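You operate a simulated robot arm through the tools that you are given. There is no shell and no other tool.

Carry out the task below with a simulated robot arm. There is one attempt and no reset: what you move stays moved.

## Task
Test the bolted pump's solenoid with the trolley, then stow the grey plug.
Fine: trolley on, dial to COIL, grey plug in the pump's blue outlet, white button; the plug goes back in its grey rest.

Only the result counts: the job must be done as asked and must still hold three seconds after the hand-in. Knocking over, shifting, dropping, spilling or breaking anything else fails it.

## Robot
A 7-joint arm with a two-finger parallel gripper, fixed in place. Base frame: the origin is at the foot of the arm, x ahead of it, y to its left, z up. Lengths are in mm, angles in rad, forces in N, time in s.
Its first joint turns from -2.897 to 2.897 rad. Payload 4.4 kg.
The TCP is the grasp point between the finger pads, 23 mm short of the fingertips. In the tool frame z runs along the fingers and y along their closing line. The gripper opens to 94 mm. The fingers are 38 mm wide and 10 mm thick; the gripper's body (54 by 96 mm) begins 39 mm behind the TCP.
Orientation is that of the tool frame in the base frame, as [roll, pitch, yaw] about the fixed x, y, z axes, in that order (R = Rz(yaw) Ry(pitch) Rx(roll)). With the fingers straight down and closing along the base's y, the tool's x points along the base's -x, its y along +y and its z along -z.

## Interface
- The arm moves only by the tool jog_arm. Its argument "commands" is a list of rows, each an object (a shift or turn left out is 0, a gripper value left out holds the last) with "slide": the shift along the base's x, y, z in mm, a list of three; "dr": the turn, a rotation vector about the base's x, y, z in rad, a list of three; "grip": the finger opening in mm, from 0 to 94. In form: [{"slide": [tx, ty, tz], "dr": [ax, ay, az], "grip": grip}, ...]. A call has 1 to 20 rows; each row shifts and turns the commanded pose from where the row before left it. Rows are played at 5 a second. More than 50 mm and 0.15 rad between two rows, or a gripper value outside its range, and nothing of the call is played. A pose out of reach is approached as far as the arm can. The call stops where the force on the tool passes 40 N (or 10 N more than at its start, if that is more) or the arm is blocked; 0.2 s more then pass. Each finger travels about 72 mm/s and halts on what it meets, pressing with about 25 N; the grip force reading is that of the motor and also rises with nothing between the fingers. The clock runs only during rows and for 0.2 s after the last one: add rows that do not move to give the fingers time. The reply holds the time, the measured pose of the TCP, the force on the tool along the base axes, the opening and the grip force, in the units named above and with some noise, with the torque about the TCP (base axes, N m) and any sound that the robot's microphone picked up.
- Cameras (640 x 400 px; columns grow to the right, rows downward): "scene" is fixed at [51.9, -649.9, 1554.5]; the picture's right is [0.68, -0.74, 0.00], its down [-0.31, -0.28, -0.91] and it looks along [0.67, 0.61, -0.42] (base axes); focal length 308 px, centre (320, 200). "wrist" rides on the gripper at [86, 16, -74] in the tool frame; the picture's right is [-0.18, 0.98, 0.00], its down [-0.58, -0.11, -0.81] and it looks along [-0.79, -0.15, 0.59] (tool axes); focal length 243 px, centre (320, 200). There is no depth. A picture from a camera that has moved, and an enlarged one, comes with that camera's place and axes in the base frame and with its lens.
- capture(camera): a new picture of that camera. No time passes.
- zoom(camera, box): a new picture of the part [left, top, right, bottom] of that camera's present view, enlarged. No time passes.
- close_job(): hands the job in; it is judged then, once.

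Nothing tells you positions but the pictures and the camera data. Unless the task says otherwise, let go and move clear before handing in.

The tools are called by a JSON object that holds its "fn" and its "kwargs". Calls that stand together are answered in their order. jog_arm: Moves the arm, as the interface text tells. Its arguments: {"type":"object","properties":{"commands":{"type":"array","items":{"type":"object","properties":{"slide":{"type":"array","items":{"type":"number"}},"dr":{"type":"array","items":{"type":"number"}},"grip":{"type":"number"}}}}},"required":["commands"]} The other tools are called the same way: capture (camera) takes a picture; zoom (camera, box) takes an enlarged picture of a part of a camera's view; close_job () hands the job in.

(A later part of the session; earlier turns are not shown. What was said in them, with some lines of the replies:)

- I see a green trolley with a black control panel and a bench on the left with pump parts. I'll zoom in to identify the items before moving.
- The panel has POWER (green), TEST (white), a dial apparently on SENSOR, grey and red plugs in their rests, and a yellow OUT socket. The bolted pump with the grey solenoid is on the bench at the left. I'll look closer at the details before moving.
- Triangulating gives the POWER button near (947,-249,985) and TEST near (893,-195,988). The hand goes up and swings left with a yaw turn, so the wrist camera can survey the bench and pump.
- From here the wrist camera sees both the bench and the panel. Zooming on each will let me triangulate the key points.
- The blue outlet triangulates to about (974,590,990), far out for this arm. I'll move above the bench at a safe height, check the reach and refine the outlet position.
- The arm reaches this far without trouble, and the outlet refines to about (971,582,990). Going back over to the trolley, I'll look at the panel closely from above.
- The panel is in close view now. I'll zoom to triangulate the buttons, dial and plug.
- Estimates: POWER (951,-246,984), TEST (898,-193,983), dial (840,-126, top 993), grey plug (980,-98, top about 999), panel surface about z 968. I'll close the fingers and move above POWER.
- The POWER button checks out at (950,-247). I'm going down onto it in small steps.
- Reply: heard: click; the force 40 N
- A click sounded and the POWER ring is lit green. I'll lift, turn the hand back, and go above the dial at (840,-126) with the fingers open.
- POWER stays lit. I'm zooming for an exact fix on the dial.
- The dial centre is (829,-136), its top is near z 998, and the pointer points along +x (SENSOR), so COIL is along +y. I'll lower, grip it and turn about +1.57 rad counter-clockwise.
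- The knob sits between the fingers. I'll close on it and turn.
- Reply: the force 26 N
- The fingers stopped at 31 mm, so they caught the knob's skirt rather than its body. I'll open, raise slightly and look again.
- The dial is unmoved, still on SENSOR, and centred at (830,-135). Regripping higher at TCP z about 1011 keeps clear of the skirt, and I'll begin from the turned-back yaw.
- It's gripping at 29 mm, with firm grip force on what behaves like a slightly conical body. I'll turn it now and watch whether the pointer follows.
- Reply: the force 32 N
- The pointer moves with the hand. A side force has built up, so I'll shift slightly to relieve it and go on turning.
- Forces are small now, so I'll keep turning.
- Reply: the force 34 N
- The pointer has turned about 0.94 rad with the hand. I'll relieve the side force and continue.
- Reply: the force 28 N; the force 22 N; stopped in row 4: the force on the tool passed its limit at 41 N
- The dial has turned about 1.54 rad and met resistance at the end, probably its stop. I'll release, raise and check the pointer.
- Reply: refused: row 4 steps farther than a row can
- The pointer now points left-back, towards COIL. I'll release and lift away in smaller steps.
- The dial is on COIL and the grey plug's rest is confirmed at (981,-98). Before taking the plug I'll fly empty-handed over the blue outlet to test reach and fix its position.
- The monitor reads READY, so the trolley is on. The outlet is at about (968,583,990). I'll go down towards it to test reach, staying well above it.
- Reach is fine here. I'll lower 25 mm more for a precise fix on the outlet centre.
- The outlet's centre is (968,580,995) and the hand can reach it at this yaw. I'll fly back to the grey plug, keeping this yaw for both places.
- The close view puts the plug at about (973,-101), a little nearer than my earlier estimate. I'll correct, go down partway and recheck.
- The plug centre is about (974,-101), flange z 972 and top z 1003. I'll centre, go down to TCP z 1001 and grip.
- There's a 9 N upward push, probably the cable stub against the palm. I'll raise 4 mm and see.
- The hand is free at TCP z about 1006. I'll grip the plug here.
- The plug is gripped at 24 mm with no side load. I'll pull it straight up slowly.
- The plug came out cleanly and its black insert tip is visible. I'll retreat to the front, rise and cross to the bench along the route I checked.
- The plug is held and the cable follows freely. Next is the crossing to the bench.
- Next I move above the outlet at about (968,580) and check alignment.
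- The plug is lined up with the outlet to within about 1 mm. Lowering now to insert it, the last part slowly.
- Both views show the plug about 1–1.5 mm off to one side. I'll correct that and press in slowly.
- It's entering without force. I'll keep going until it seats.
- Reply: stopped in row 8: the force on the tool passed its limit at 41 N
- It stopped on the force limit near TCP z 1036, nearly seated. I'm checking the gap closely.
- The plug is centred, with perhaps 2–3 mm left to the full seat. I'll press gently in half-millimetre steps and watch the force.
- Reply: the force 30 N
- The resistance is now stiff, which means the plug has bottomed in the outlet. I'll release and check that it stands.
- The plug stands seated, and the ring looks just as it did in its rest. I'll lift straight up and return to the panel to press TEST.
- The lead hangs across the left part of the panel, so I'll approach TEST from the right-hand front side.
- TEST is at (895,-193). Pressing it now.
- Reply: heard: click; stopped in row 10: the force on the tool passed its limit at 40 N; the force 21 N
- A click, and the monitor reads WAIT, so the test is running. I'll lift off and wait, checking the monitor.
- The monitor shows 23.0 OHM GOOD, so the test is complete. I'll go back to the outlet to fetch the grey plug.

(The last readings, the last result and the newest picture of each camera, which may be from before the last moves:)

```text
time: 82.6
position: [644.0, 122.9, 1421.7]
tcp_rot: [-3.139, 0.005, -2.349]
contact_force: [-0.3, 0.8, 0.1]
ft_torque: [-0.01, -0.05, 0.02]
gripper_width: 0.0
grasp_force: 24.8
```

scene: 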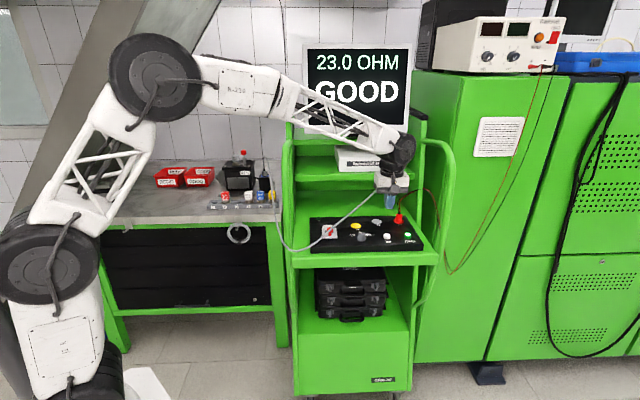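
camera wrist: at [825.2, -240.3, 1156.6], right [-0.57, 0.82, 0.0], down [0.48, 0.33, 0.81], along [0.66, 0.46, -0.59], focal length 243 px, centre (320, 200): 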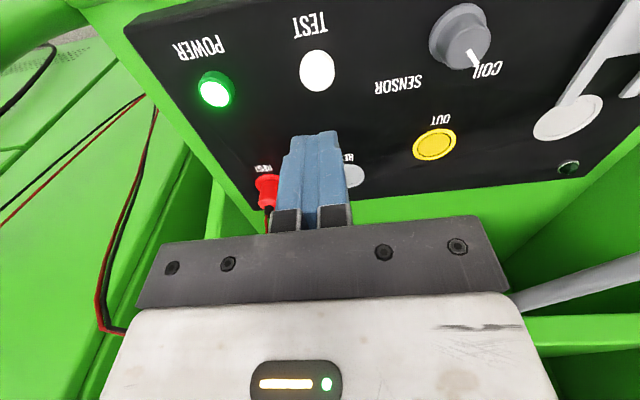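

{"fn": "jog_arm", "kwargs": {"commands": [{"slide": [28, 40, -8], "grip": 60}, {"slide": [28, 40, -8]}, {"slide": [28, 40, -8]}, {"slide": [28, 40, -8]}, {"slide": [28, 40, -8]}, {"slide": [28, 40, -8]}, {"slide": [28, 40, -8]}, {"slide": [28, 40, -8]}, {"slide": [28, 40, -8]}, {"slide": [25, 35, -20]}, {"slide": [25, 25, -30]}, {"slide": [22, 22, -35]}, {"slide": [0, 15, -45]}, {"slide": [0, 0, 0]}]}}

{"fn": "capture", "kwargs": {"camera": "wrist"}}

{"fn": "zoom", "kwargs": {"camera": "scene", "box": [220, 110, 300, 210]}}

```text
time: 85.6
position: [967.4, 583.9, 1220.4]
tcp_rot: [-3.139, 0.007, -2.348]
contact_force: [0.7, 0.0, -0.2]
ft_torque: [0.0, 0.0, 0.02]
gripper_width: 60.0
grasp_force: 0.1
```

```text
taken
camera wrist: at [895.0, 533.8, 1295.0], right [-0.57, 0.82, 0.0], down [0.48, 0.33, 0.81], along [0.67, 0.46, -0.59], focal length 243 px, centre (320, 200)
```

wrist: 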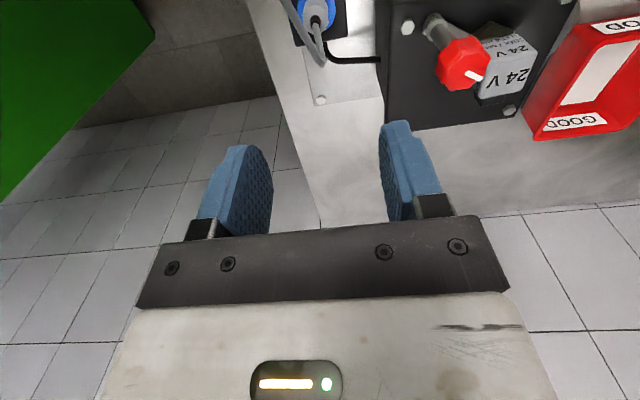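

```text
4.00 times, centred on (260, 160) of scene
camera zoom: at [51.9, -649.9, 1554.5], right [0.68, -0.74, 0.0], down [-0.31, -0.28, -0.91], along [0.67, 0.61, -0.42], focal length 1232 px, centre (560, 360)
```

zoom: 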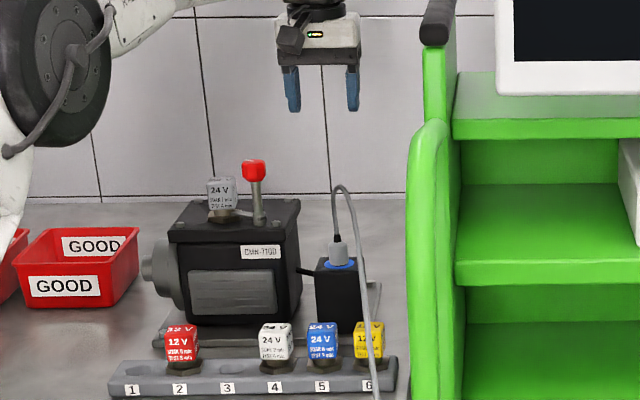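

The plug is still seated with its lead looped above it. I'll align at (968,580) and go down, watching the force.

{"fn": "jog_arm", "kwargs": {"commands": [{"slide": [0.5, -3.5, -40], "dr": [0, 0, 0]}, {"slide": [0, 0, -40]}, {"slide": [0, 0, -40]}, {"slide": [0, 0, -30]}, {"slide": [0, 0, 0]}]}}

{"fn": "capture", "kwargs": {"camera": "wrist"}}

{"fn": "zoom", "kwargs": {"camera": "scene", "box": [240, 130, 290, 200]}}

```text
time: 86.8
position: [967.5, 579.7, 1069.9]
tcp_rot: [-3.139, 0.005, -2.348]
contact_force: [-0.5, 1.0, 0.3]
ft_torque: [0.01, -0.02, 0.02]
gripper_width: 60.1
grasp_force: 0.1
```

```text
taken
camera wrist: at [895.3, 529.7, 1144.3], right [-0.57, 0.82, 0.0], down [0.48, 0.33, 0.81], along [0.67, 0.46, -0.59], focal length 243 px, centre (320, 200)
```

wrist: 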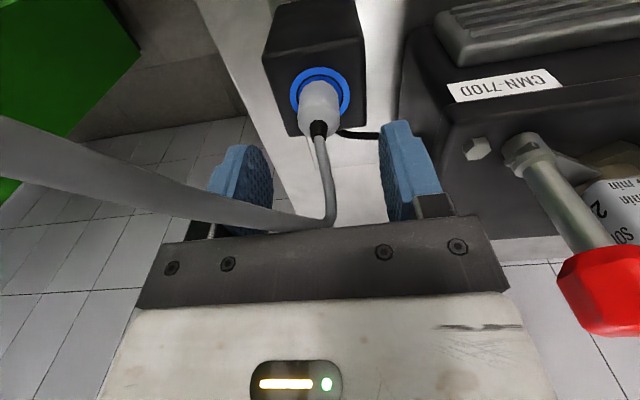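

```text
5.71 times, centred on (265, 165) of scene
camera zoom: at [51.9, -649.9, 1554.5], right [0.68, -0.74, 0.0], down [-0.31, -0.28, -0.91], along [0.67, 0.61, -0.42], focal length 1760 px, centre (634, 400)
```

zoom: 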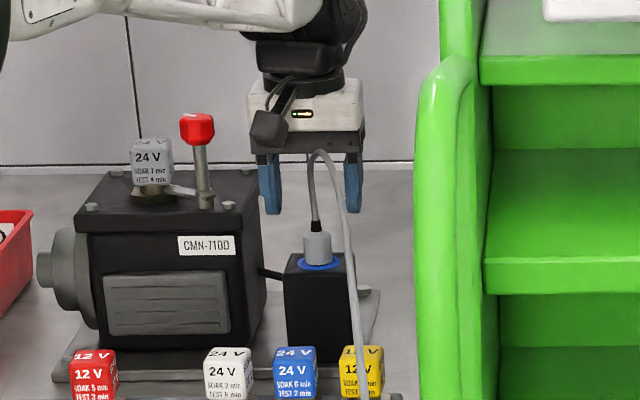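

{"fn": "jog_arm", "kwargs": {"commands": [{"slide": [0.5, 0.5, -12]}, {"slide": [0, 0, -12]}, {"slide": [0, 0, -6]}, {"slide": [0, 0, -3]}, {"slide": [0, 0, 0]}]}}

{"fn": "capture", "kwargs": {"camera": "wrist"}}

{"fn": "zoom", "kwargs": {"camera": "scene", "box": [256, 164, 276, 180]}}

```text
time: 88.0
position: [969.6, 580.4, 1037.9]
tcp_rot: [-3.14, 0.007, -2.35]
contact_force: [0.0, -0.3, 0.5]
ft_torque: [0.02, -0.03, -0.03]
gripper_width: 60.3
grasp_force: 0.0
```

```text
taken
camera wrist: at [896.6, 529.9, 1112.2], right [-0.57, 0.82, 0.0], down [0.48, 0.33, 0.81], along [0.67, 0.46, -0.59], focal length 243 px, centre (320, 200)
```

wrist: 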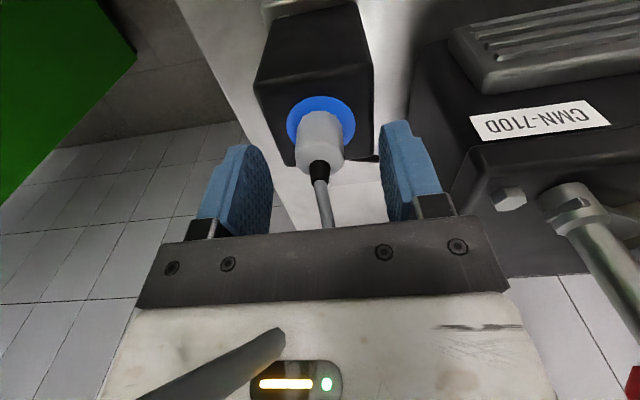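

```text
16.00 times, centred on (266, 172) of scene
camera zoom: at [51.9, -649.9, 1554.5], right [0.68, -0.74, 0.0], down [-0.31, -0.28, -0.91], along [0.67, 0.61, -0.42], focal length 4928 px, centre (1184, 648)
```

zoom: 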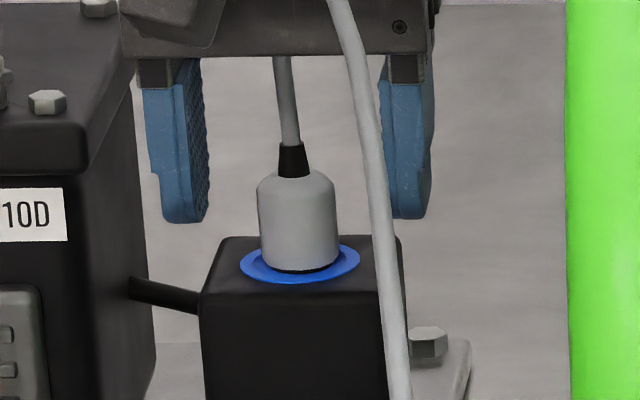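

The hand is about 1.5 mm off the plug's centre. I'll correct that, lower 2 mm, grip and pull straight up.

{"fn": "jog_arm", "kwargs": {"commands": [{"slide": [0.9, -1.1, -2]}, {"slide": [0, 0, 0], "grip": 18}, {"slide": [0, 0, 0]}, {"slide": [0, 0, 0]}, {"slide": [0, 0, 0]}]}}

{"fn": "jog_arm", "kwargs": {"commands": [{"slide": [0, 0, 3]}, {"slide": [0, 0, 3]}, {"slide": [0, 0, 5]}, {"slide": [0, 0, 10]}, {"slide": [0, 0, 15]}, {"slide": [0, 0, 20]}, {"slide": [0, 0, 0]}]}}

{"fn": "zoom", "kwargs": {"camera": "scene", "box": [250, 150, 285, 180]}}

```text
time: 89.2
position: [970.3, 578.6, 1036.4]
tcp_rot: [-3.14, 0.006, -2.349]
contact_force: [-3.4, 4.8, 0.1]
ft_torque: [0.2, 0.17, -0.02]
gripper_width: 23.2
grasp_force: 25.4
```

```text
time: 90.8
position: [969.8, 576.5, 1092.6]
tcp_rot: [-3.139, 0.005, -2.351]
contact_force: [0.8, 0.7, -1.0]
ft_torque: [0.0, -0.01, 0.01]
gripper_width: 23.3
grasp_force: 24.6
```

```text
13.33 times, centred on (268, 165) of scene
camera zoom: at [51.9, -649.9, 1554.5], right [0.68, -0.74, 0.0], down [-0.31, -0.28, -0.91], along [0.67, 0.61, -0.42], focal length 4106 px, centre (1020, 667)
```

zoom: 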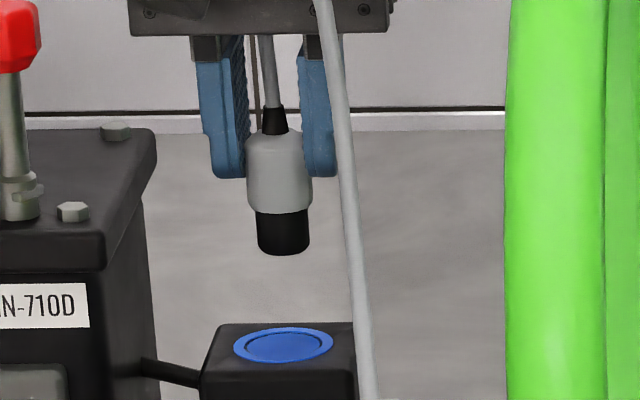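

The plug is out and held straight. Next is the trip back to the trolley by the same route.

{"fn": "jog_arm", "kwargs": {"commands": [{"slide": [0, 0, 40]}, {"slide": [0, -15, 45]}, {"slide": [0, -20, 42]}, {"slide": [-20, -20, 38]}, {"slide": [-25, -20, 35]}, {"slide": [-25, -25, 30]}, {"slide": [-25, -25, 25]}, {"slide": [-28, -38, 15]}, {"slide": [-28, -40, 10]}, {"slide": [-28, -40, 8]}, {"slide": [-28, -40, 8]}, {"slide": [-28, -40, 8]}, {"slide": [-28, -40, 8]}, {"slide": [-28, -40, 8]}, {"slide": [-28, -40, 0]}, {"slide": [-10, -48, 0]}, {"slide": [0, -48, 0]}, {"slide": [0, -48, 0]}, {"slide": [10, -48, 0]}]}}

{"fn": "capture", "kwargs": {"camera": "scene"}}

```text
time: 94.8
position: [649.9, -58.6, 1412.5]
tcp_rot: [-3.141, 0.005, -2.348]
contact_force: [0.0, -0.2, 0.0]
ft_torque: [0.01, 0.0, 0.02]
gripper_width: 23.1
grasp_force: 25.1
```

```text
taken
```

scene: 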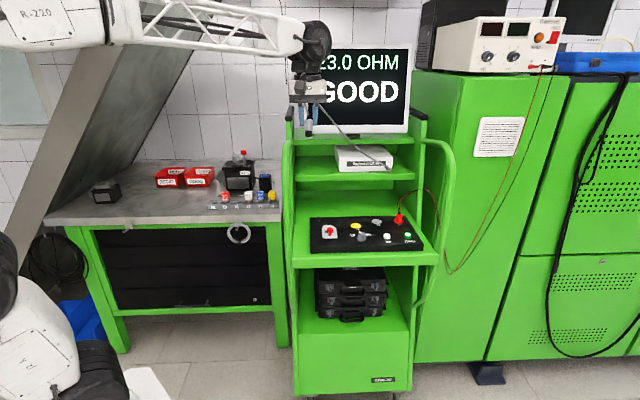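

The monitor still shows GOOD. Moving to above the grey rest now.

{"fn": "jog_arm", "kwargs": {"commands": [{"slide": [10, -48, 0]}, {"slide": [10, -48, -10]}, {"slide": [25, -10, -40]}, {"slide": [25, -2, -42]}, {"slide": [25, 0, -42]}, {"slide": [20, 0, -45]}, {"slide": [20, 0, -45]}, {"slide": [20, 0, -40]}, {"slide": [30, 5, -25]}, {"slide": [35, 12, -15]}, {"slide": [35, 15, -10]}, {"slide": [35, 15, -5]}, {"slide": [34, 16, -8]}, {"slide": [0, 3, 0]}, {"slide": [0, 0, 0]}]}}

{"fn": "capture", "kwargs": {"camera": "wrist"}}

{"fn": "zoom", "kwargs": {"camera": "wrist", "box": [220, 50, 420, 190]}}

{"fn": "zoom", "kwargs": {"camera": "scene", "box": [340, 170, 420, 240]}}

```text
time: 98.0
position: [974.5, -99.7, 1087.9]
tcp_rot: [-3.14, 0.006, -2.349]
contact_force: [0.5, -0.2, -1.4]
ft_torque: [0.01, -0.01, 0.03]
gripper_width: 23.0
grasp_force: 25.5
```

```text
taken
camera wrist: at [902.1, -148.8, 1161.1], right [-0.57, 0.82, 0.0], down [0.48, 0.33, 0.81], along [0.67, 0.46, -0.59], focal length 243 px, centre (320, 200)
```

wrist: 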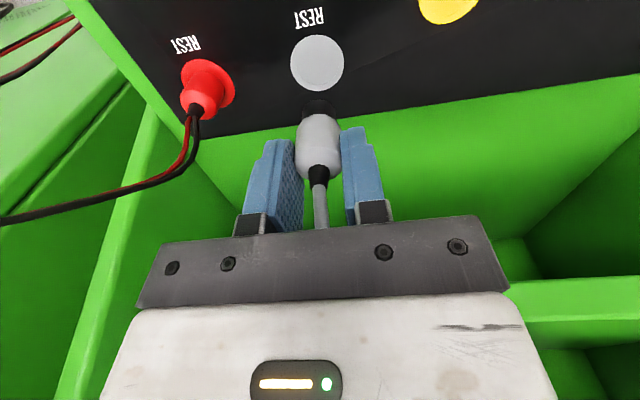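

```text
2.86 times, centred on (320, 120) of wrist
camera zoom: at [902.1, -148.8, 1161.1], right [-0.57, 0.82, 0.0], down [0.48, 0.33, 0.81], along [0.67, 0.46, -0.59], focal length 693 px, centre (320, 429)
```

zoom: 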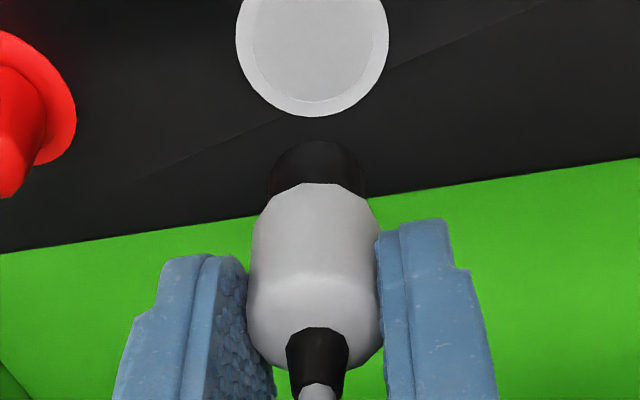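

```text
5.71 times, centred on (380, 205) of scene
camera zoom: at [51.9, -649.9, 1554.5], right [0.68, -0.74, 0.0], down [-0.31, -0.28, -0.91], along [0.67, 0.61, -0.42], focal length 1760 px, centre (-23, 171)
```

zoom: 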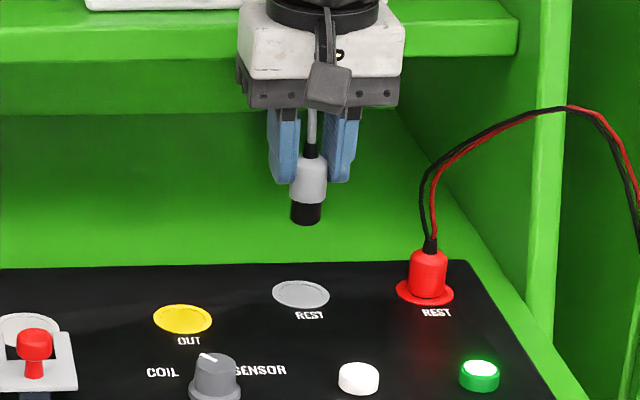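

The plug needs about a 1.3 mm sideways correction. I'll apply it and lower to just above the rest, then check.

{"fn": "jog_arm", "kwargs": {"commands": [{"slide": [0.7, -1.1, -20]}, {"slide": [0, 0, -20]}, {"slide": [0, 0, -15]}, {"slide": [0, 0, -5]}, {"slide": [0, 0, 0]}]}}

{"fn": "zoom", "kwargs": {"camera": "wrist", "box": [270, 60, 370, 130]}}

{"fn": "zoom", "kwargs": {"camera": "scene", "box": [366, 202, 391, 222]}}

```text
time: 99.2
position: [974.8, -100.6, 1026.0]
tcp_rot: [-3.14, 0.006, -2.349]
contact_force: [0.0, 0.2, -0.4]
ft_torque: [0.0, -0.02, 0.01]
gripper_width: 23.3
grasp_force: 25.4
```

```text
5.71 times, centred on (320, 95) of wrist
camera zoom: at [902.2, -150.4, 1100.1], right [-0.57, 0.82, 0.0], down [0.48, 0.33, 0.81], along [0.67, 0.46, -0.59], focal length 1386 px, centre (320, 800)
```

zoom: 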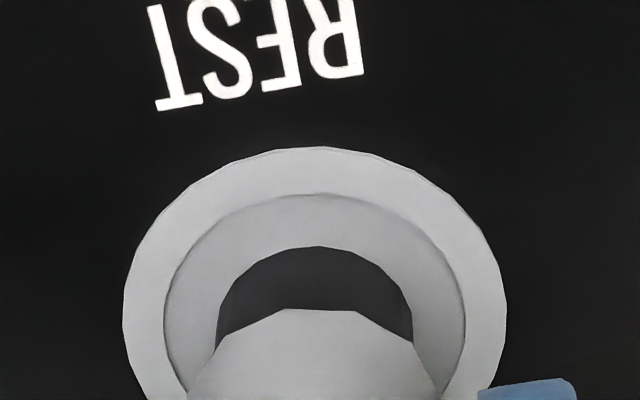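

```text
16.00 times, centred on (378, 212) of scene
camera zoom: at [51.9, -649.9, 1554.5], right [0.68, -0.74, 0.0], down [-0.31, -0.28, -0.91], along [0.67, 0.61, -0.42], focal length 4928 px, centre (-616, 8)
```

zoom: 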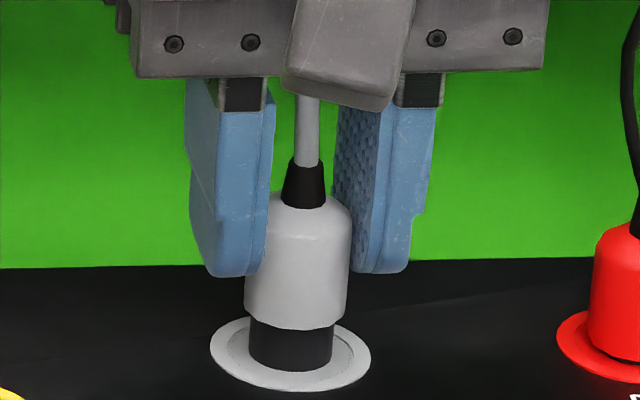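

Both views show the plug centred over the rest. I'll press it in slowly.

{"fn": "jog_arm", "kwargs": {"commands": [{"slide": [0, 0, -3]}, {"slide": [0, 0, -3]}, {"slide": [0, 0, -3]}, {"slide": [0, 0, -3]}, {"slide": [0, 0, -2]}, {"slide": [0, 0, -1]}, {"slide": [0, 0, 0]}]}}

{"fn": "zoom", "kwargs": {"camera": "scene", "box": [366, 202, 391, 222]}}

```text
time: 100.5
position: [976.4, -101.6, 1015.2]
tcp_rot: [-3.136, 0.011, -2.35]
contact_force: [-0.4, -0.6, 3.5]
ft_torque: [0.0, 0.02, -0.03]
gripper_width: 23.1
grasp_force: 25.3
stopped in row 6: the force on the tool passed its limit at 43 N (the readings are from after the stop); the commanded pose is now the measured one
```

```text
16.00 times, centred on (378, 212) of scene
camera zoom: at [51.9, -649.9, 1554.5], right [0.68, -0.74, 0.0], down [-0.31, -0.28, -0.91], along [0.67, 0.61, -0.42], focal length 4928 px, centre (-616, 8)
```

zoom: 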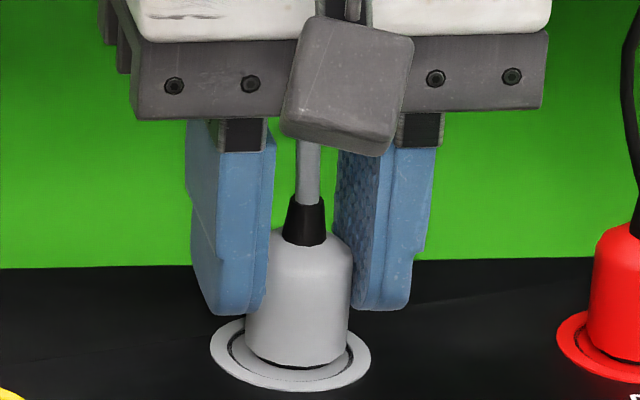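

It has reached the same kind of hard stop as in the outlet. I'll press a little more, then release and compare with the seated red plug.

{"fn": "jog_arm", "kwargs": {"commands": [{"slide": [0, 0, -0.5]}, {"slide": [0, 0, -0.5]}, {"slide": [0, 0, -0.5]}, {"slide": [0, 0, 0]}, {"slide": [0, 0, 1]}, {"slide": [0, 0, 0], "grip": 60}, {"slide": [0, 0, 0]}, {"slide": [0, 0, 0]}]}}

{"fn": "zoom", "kwargs": {"camera": "scene", "box": [365, 195, 410, 225]}}

{"fn": "zoom", "kwargs": {"camera": "wrist", "box": [220, 80, 420, 220]}}

```text
time: 102.3
position: [975.9, -100.4, 1013.4]
tcp_rot: [-3.136, 0.009, -2.348]
contact_force: [0.1, 0.3, -0.6]
ft_torque: [-0.01, -0.03, -0.02]
gripper_width: 60.1
grasp_force: 0.2
```

```text
13.33 times, centred on (388, 210) of scene
camera zoom: at [51.9, -649.9, 1554.5], right [0.68, -0.74, 0.0], down [-0.31, -0.28, -0.91], along [0.67, 0.61, -0.42], focal length 4106 px, centre (-580, 67)
```

zoom: 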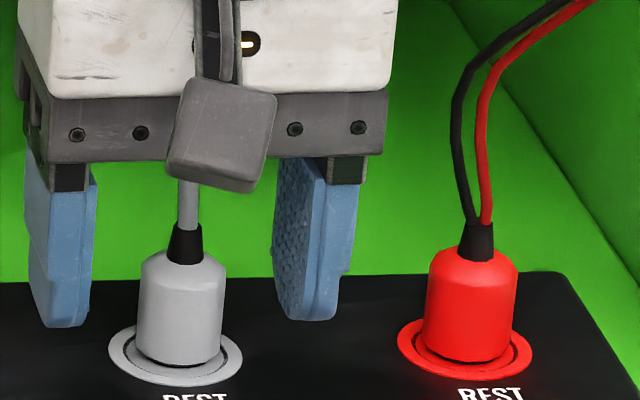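

```text
2.86 times, centred on (320, 150) of wrist
camera zoom: at [903.3, -150.3, 1087.9], right [-0.57, 0.82, 0.0], down [0.48, 0.34, 0.81], along [0.67, 0.46, -0.58], focal length 693 px, centre (320, 343)
```

zoom: 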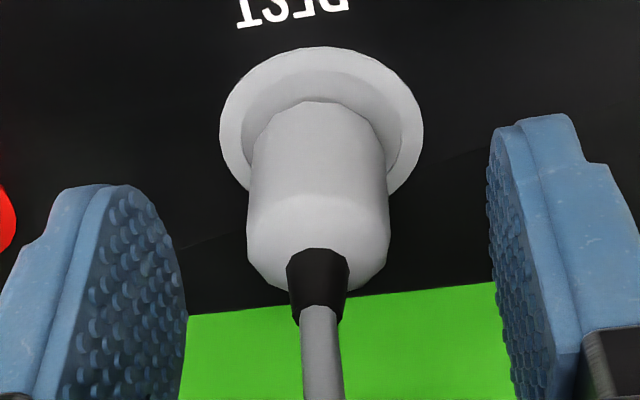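

The grey plug sits exactly like the red one beside it. I'll lift straight up and retreat clear.

{"fn": "jog_arm", "kwargs": {"commands": [{"slide": [0, 0, 10]}, {"slide": [0, 0, 20]}, {"slide": [0, 0, 30]}, {"slide": [-20, -10, 30]}, {"slide": [-35, -15, 25]}, {"slide": [-35, -15, 25]}, {"slide": [-30, -10, 35]}, {"slide": [-30, 0, 40]}, {"slide": [-25, 0, 42]}, {"slide": [-25, 0, 42]}, {"slide": [-25, 0, 42]}, {"slide": [-25, 0, 30]}, {"slide": [-25, 0, 10]}, {"slide": [-40, 0, 0]}, {"slide": [-40, 0, 0]}, {"slide": [-40, 0, 0]}, {"slide": [0, 0, 0]}]}}

{"fn": "capture", "kwargs": {"camera": "scene"}}

{"fn": "zoom", "kwargs": {"camera": "scene", "box": [300, 180, 440, 268]}}

{"fn": "zoom", "kwargs": {"camera": "scene", "box": [200, 140, 300, 220]}}

```text
time: 105.9
position: [581.3, -150.0, 1394.5]
tcp_rot: [-3.137, 0.009, -2.35]
contact_force: [0.2, -0.5, 0.6]
ft_torque: [-0.02, 0.04, -0.03]
gripper_width: 60.2
grasp_force: 0.0
```

```text
taken
```

scene: 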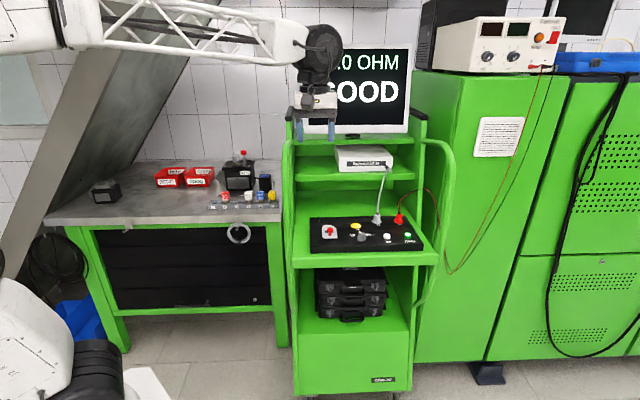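

```text
4.55 times, centred on (370, 224) of scene
camera zoom: at [51.9, -649.9, 1554.5], right [0.68, -0.74, 0.0], down [-0.31, -0.28, -0.91], along [0.67, 0.61, -0.42], focal length 1400 px, centre (93, 91)
```

zoom: 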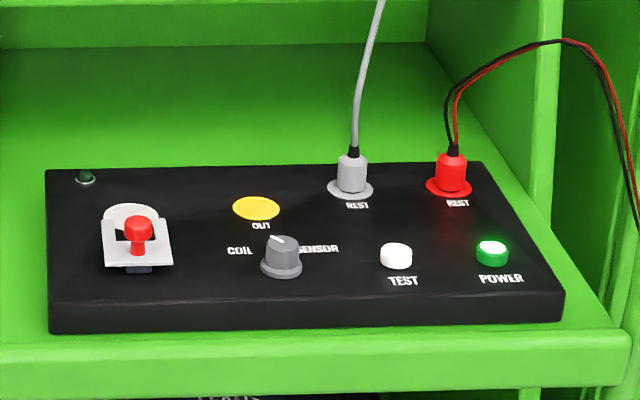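

```text
5.00 times, centred on (250, 180) of scene
camera zoom: at [51.9, -649.9, 1554.5], right [0.68, -0.74, 0.0], down [-0.31, -0.28, -0.91], along [0.67, 0.61, -0.42], focal length 1540 px, centre (670, 300)
```

zoom: 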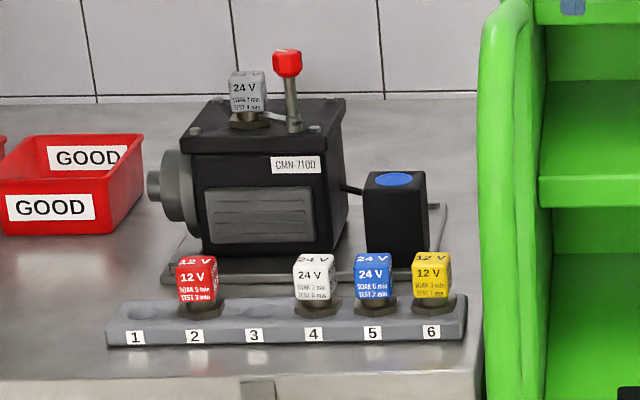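

The monitor shows GOOD, the grey plug is back in its rest, the dial is on COIL, power is on, and the bench looks just as it did. The arm is clear, so I'm handing in.

{"fn": "close_job", "kwargs": {}}

```text
The job is handed in.
```

I tested the bolted pump's solenoid and it passed: the trolley's monitor showed **23.0 OHM, GOOD**. I then put the grey plug back in its grey rest and handed the job in; the hand-in reply didn't include a verdict.

- **Trolley:** it is still switched on, with the dial on COIL.
- **Plug:** it sits in its rest the same way as the red plug beside it.
- **Everything else:** in the last pictures, nothing else on the bench or trolley had moved, and the arm was clear of both.
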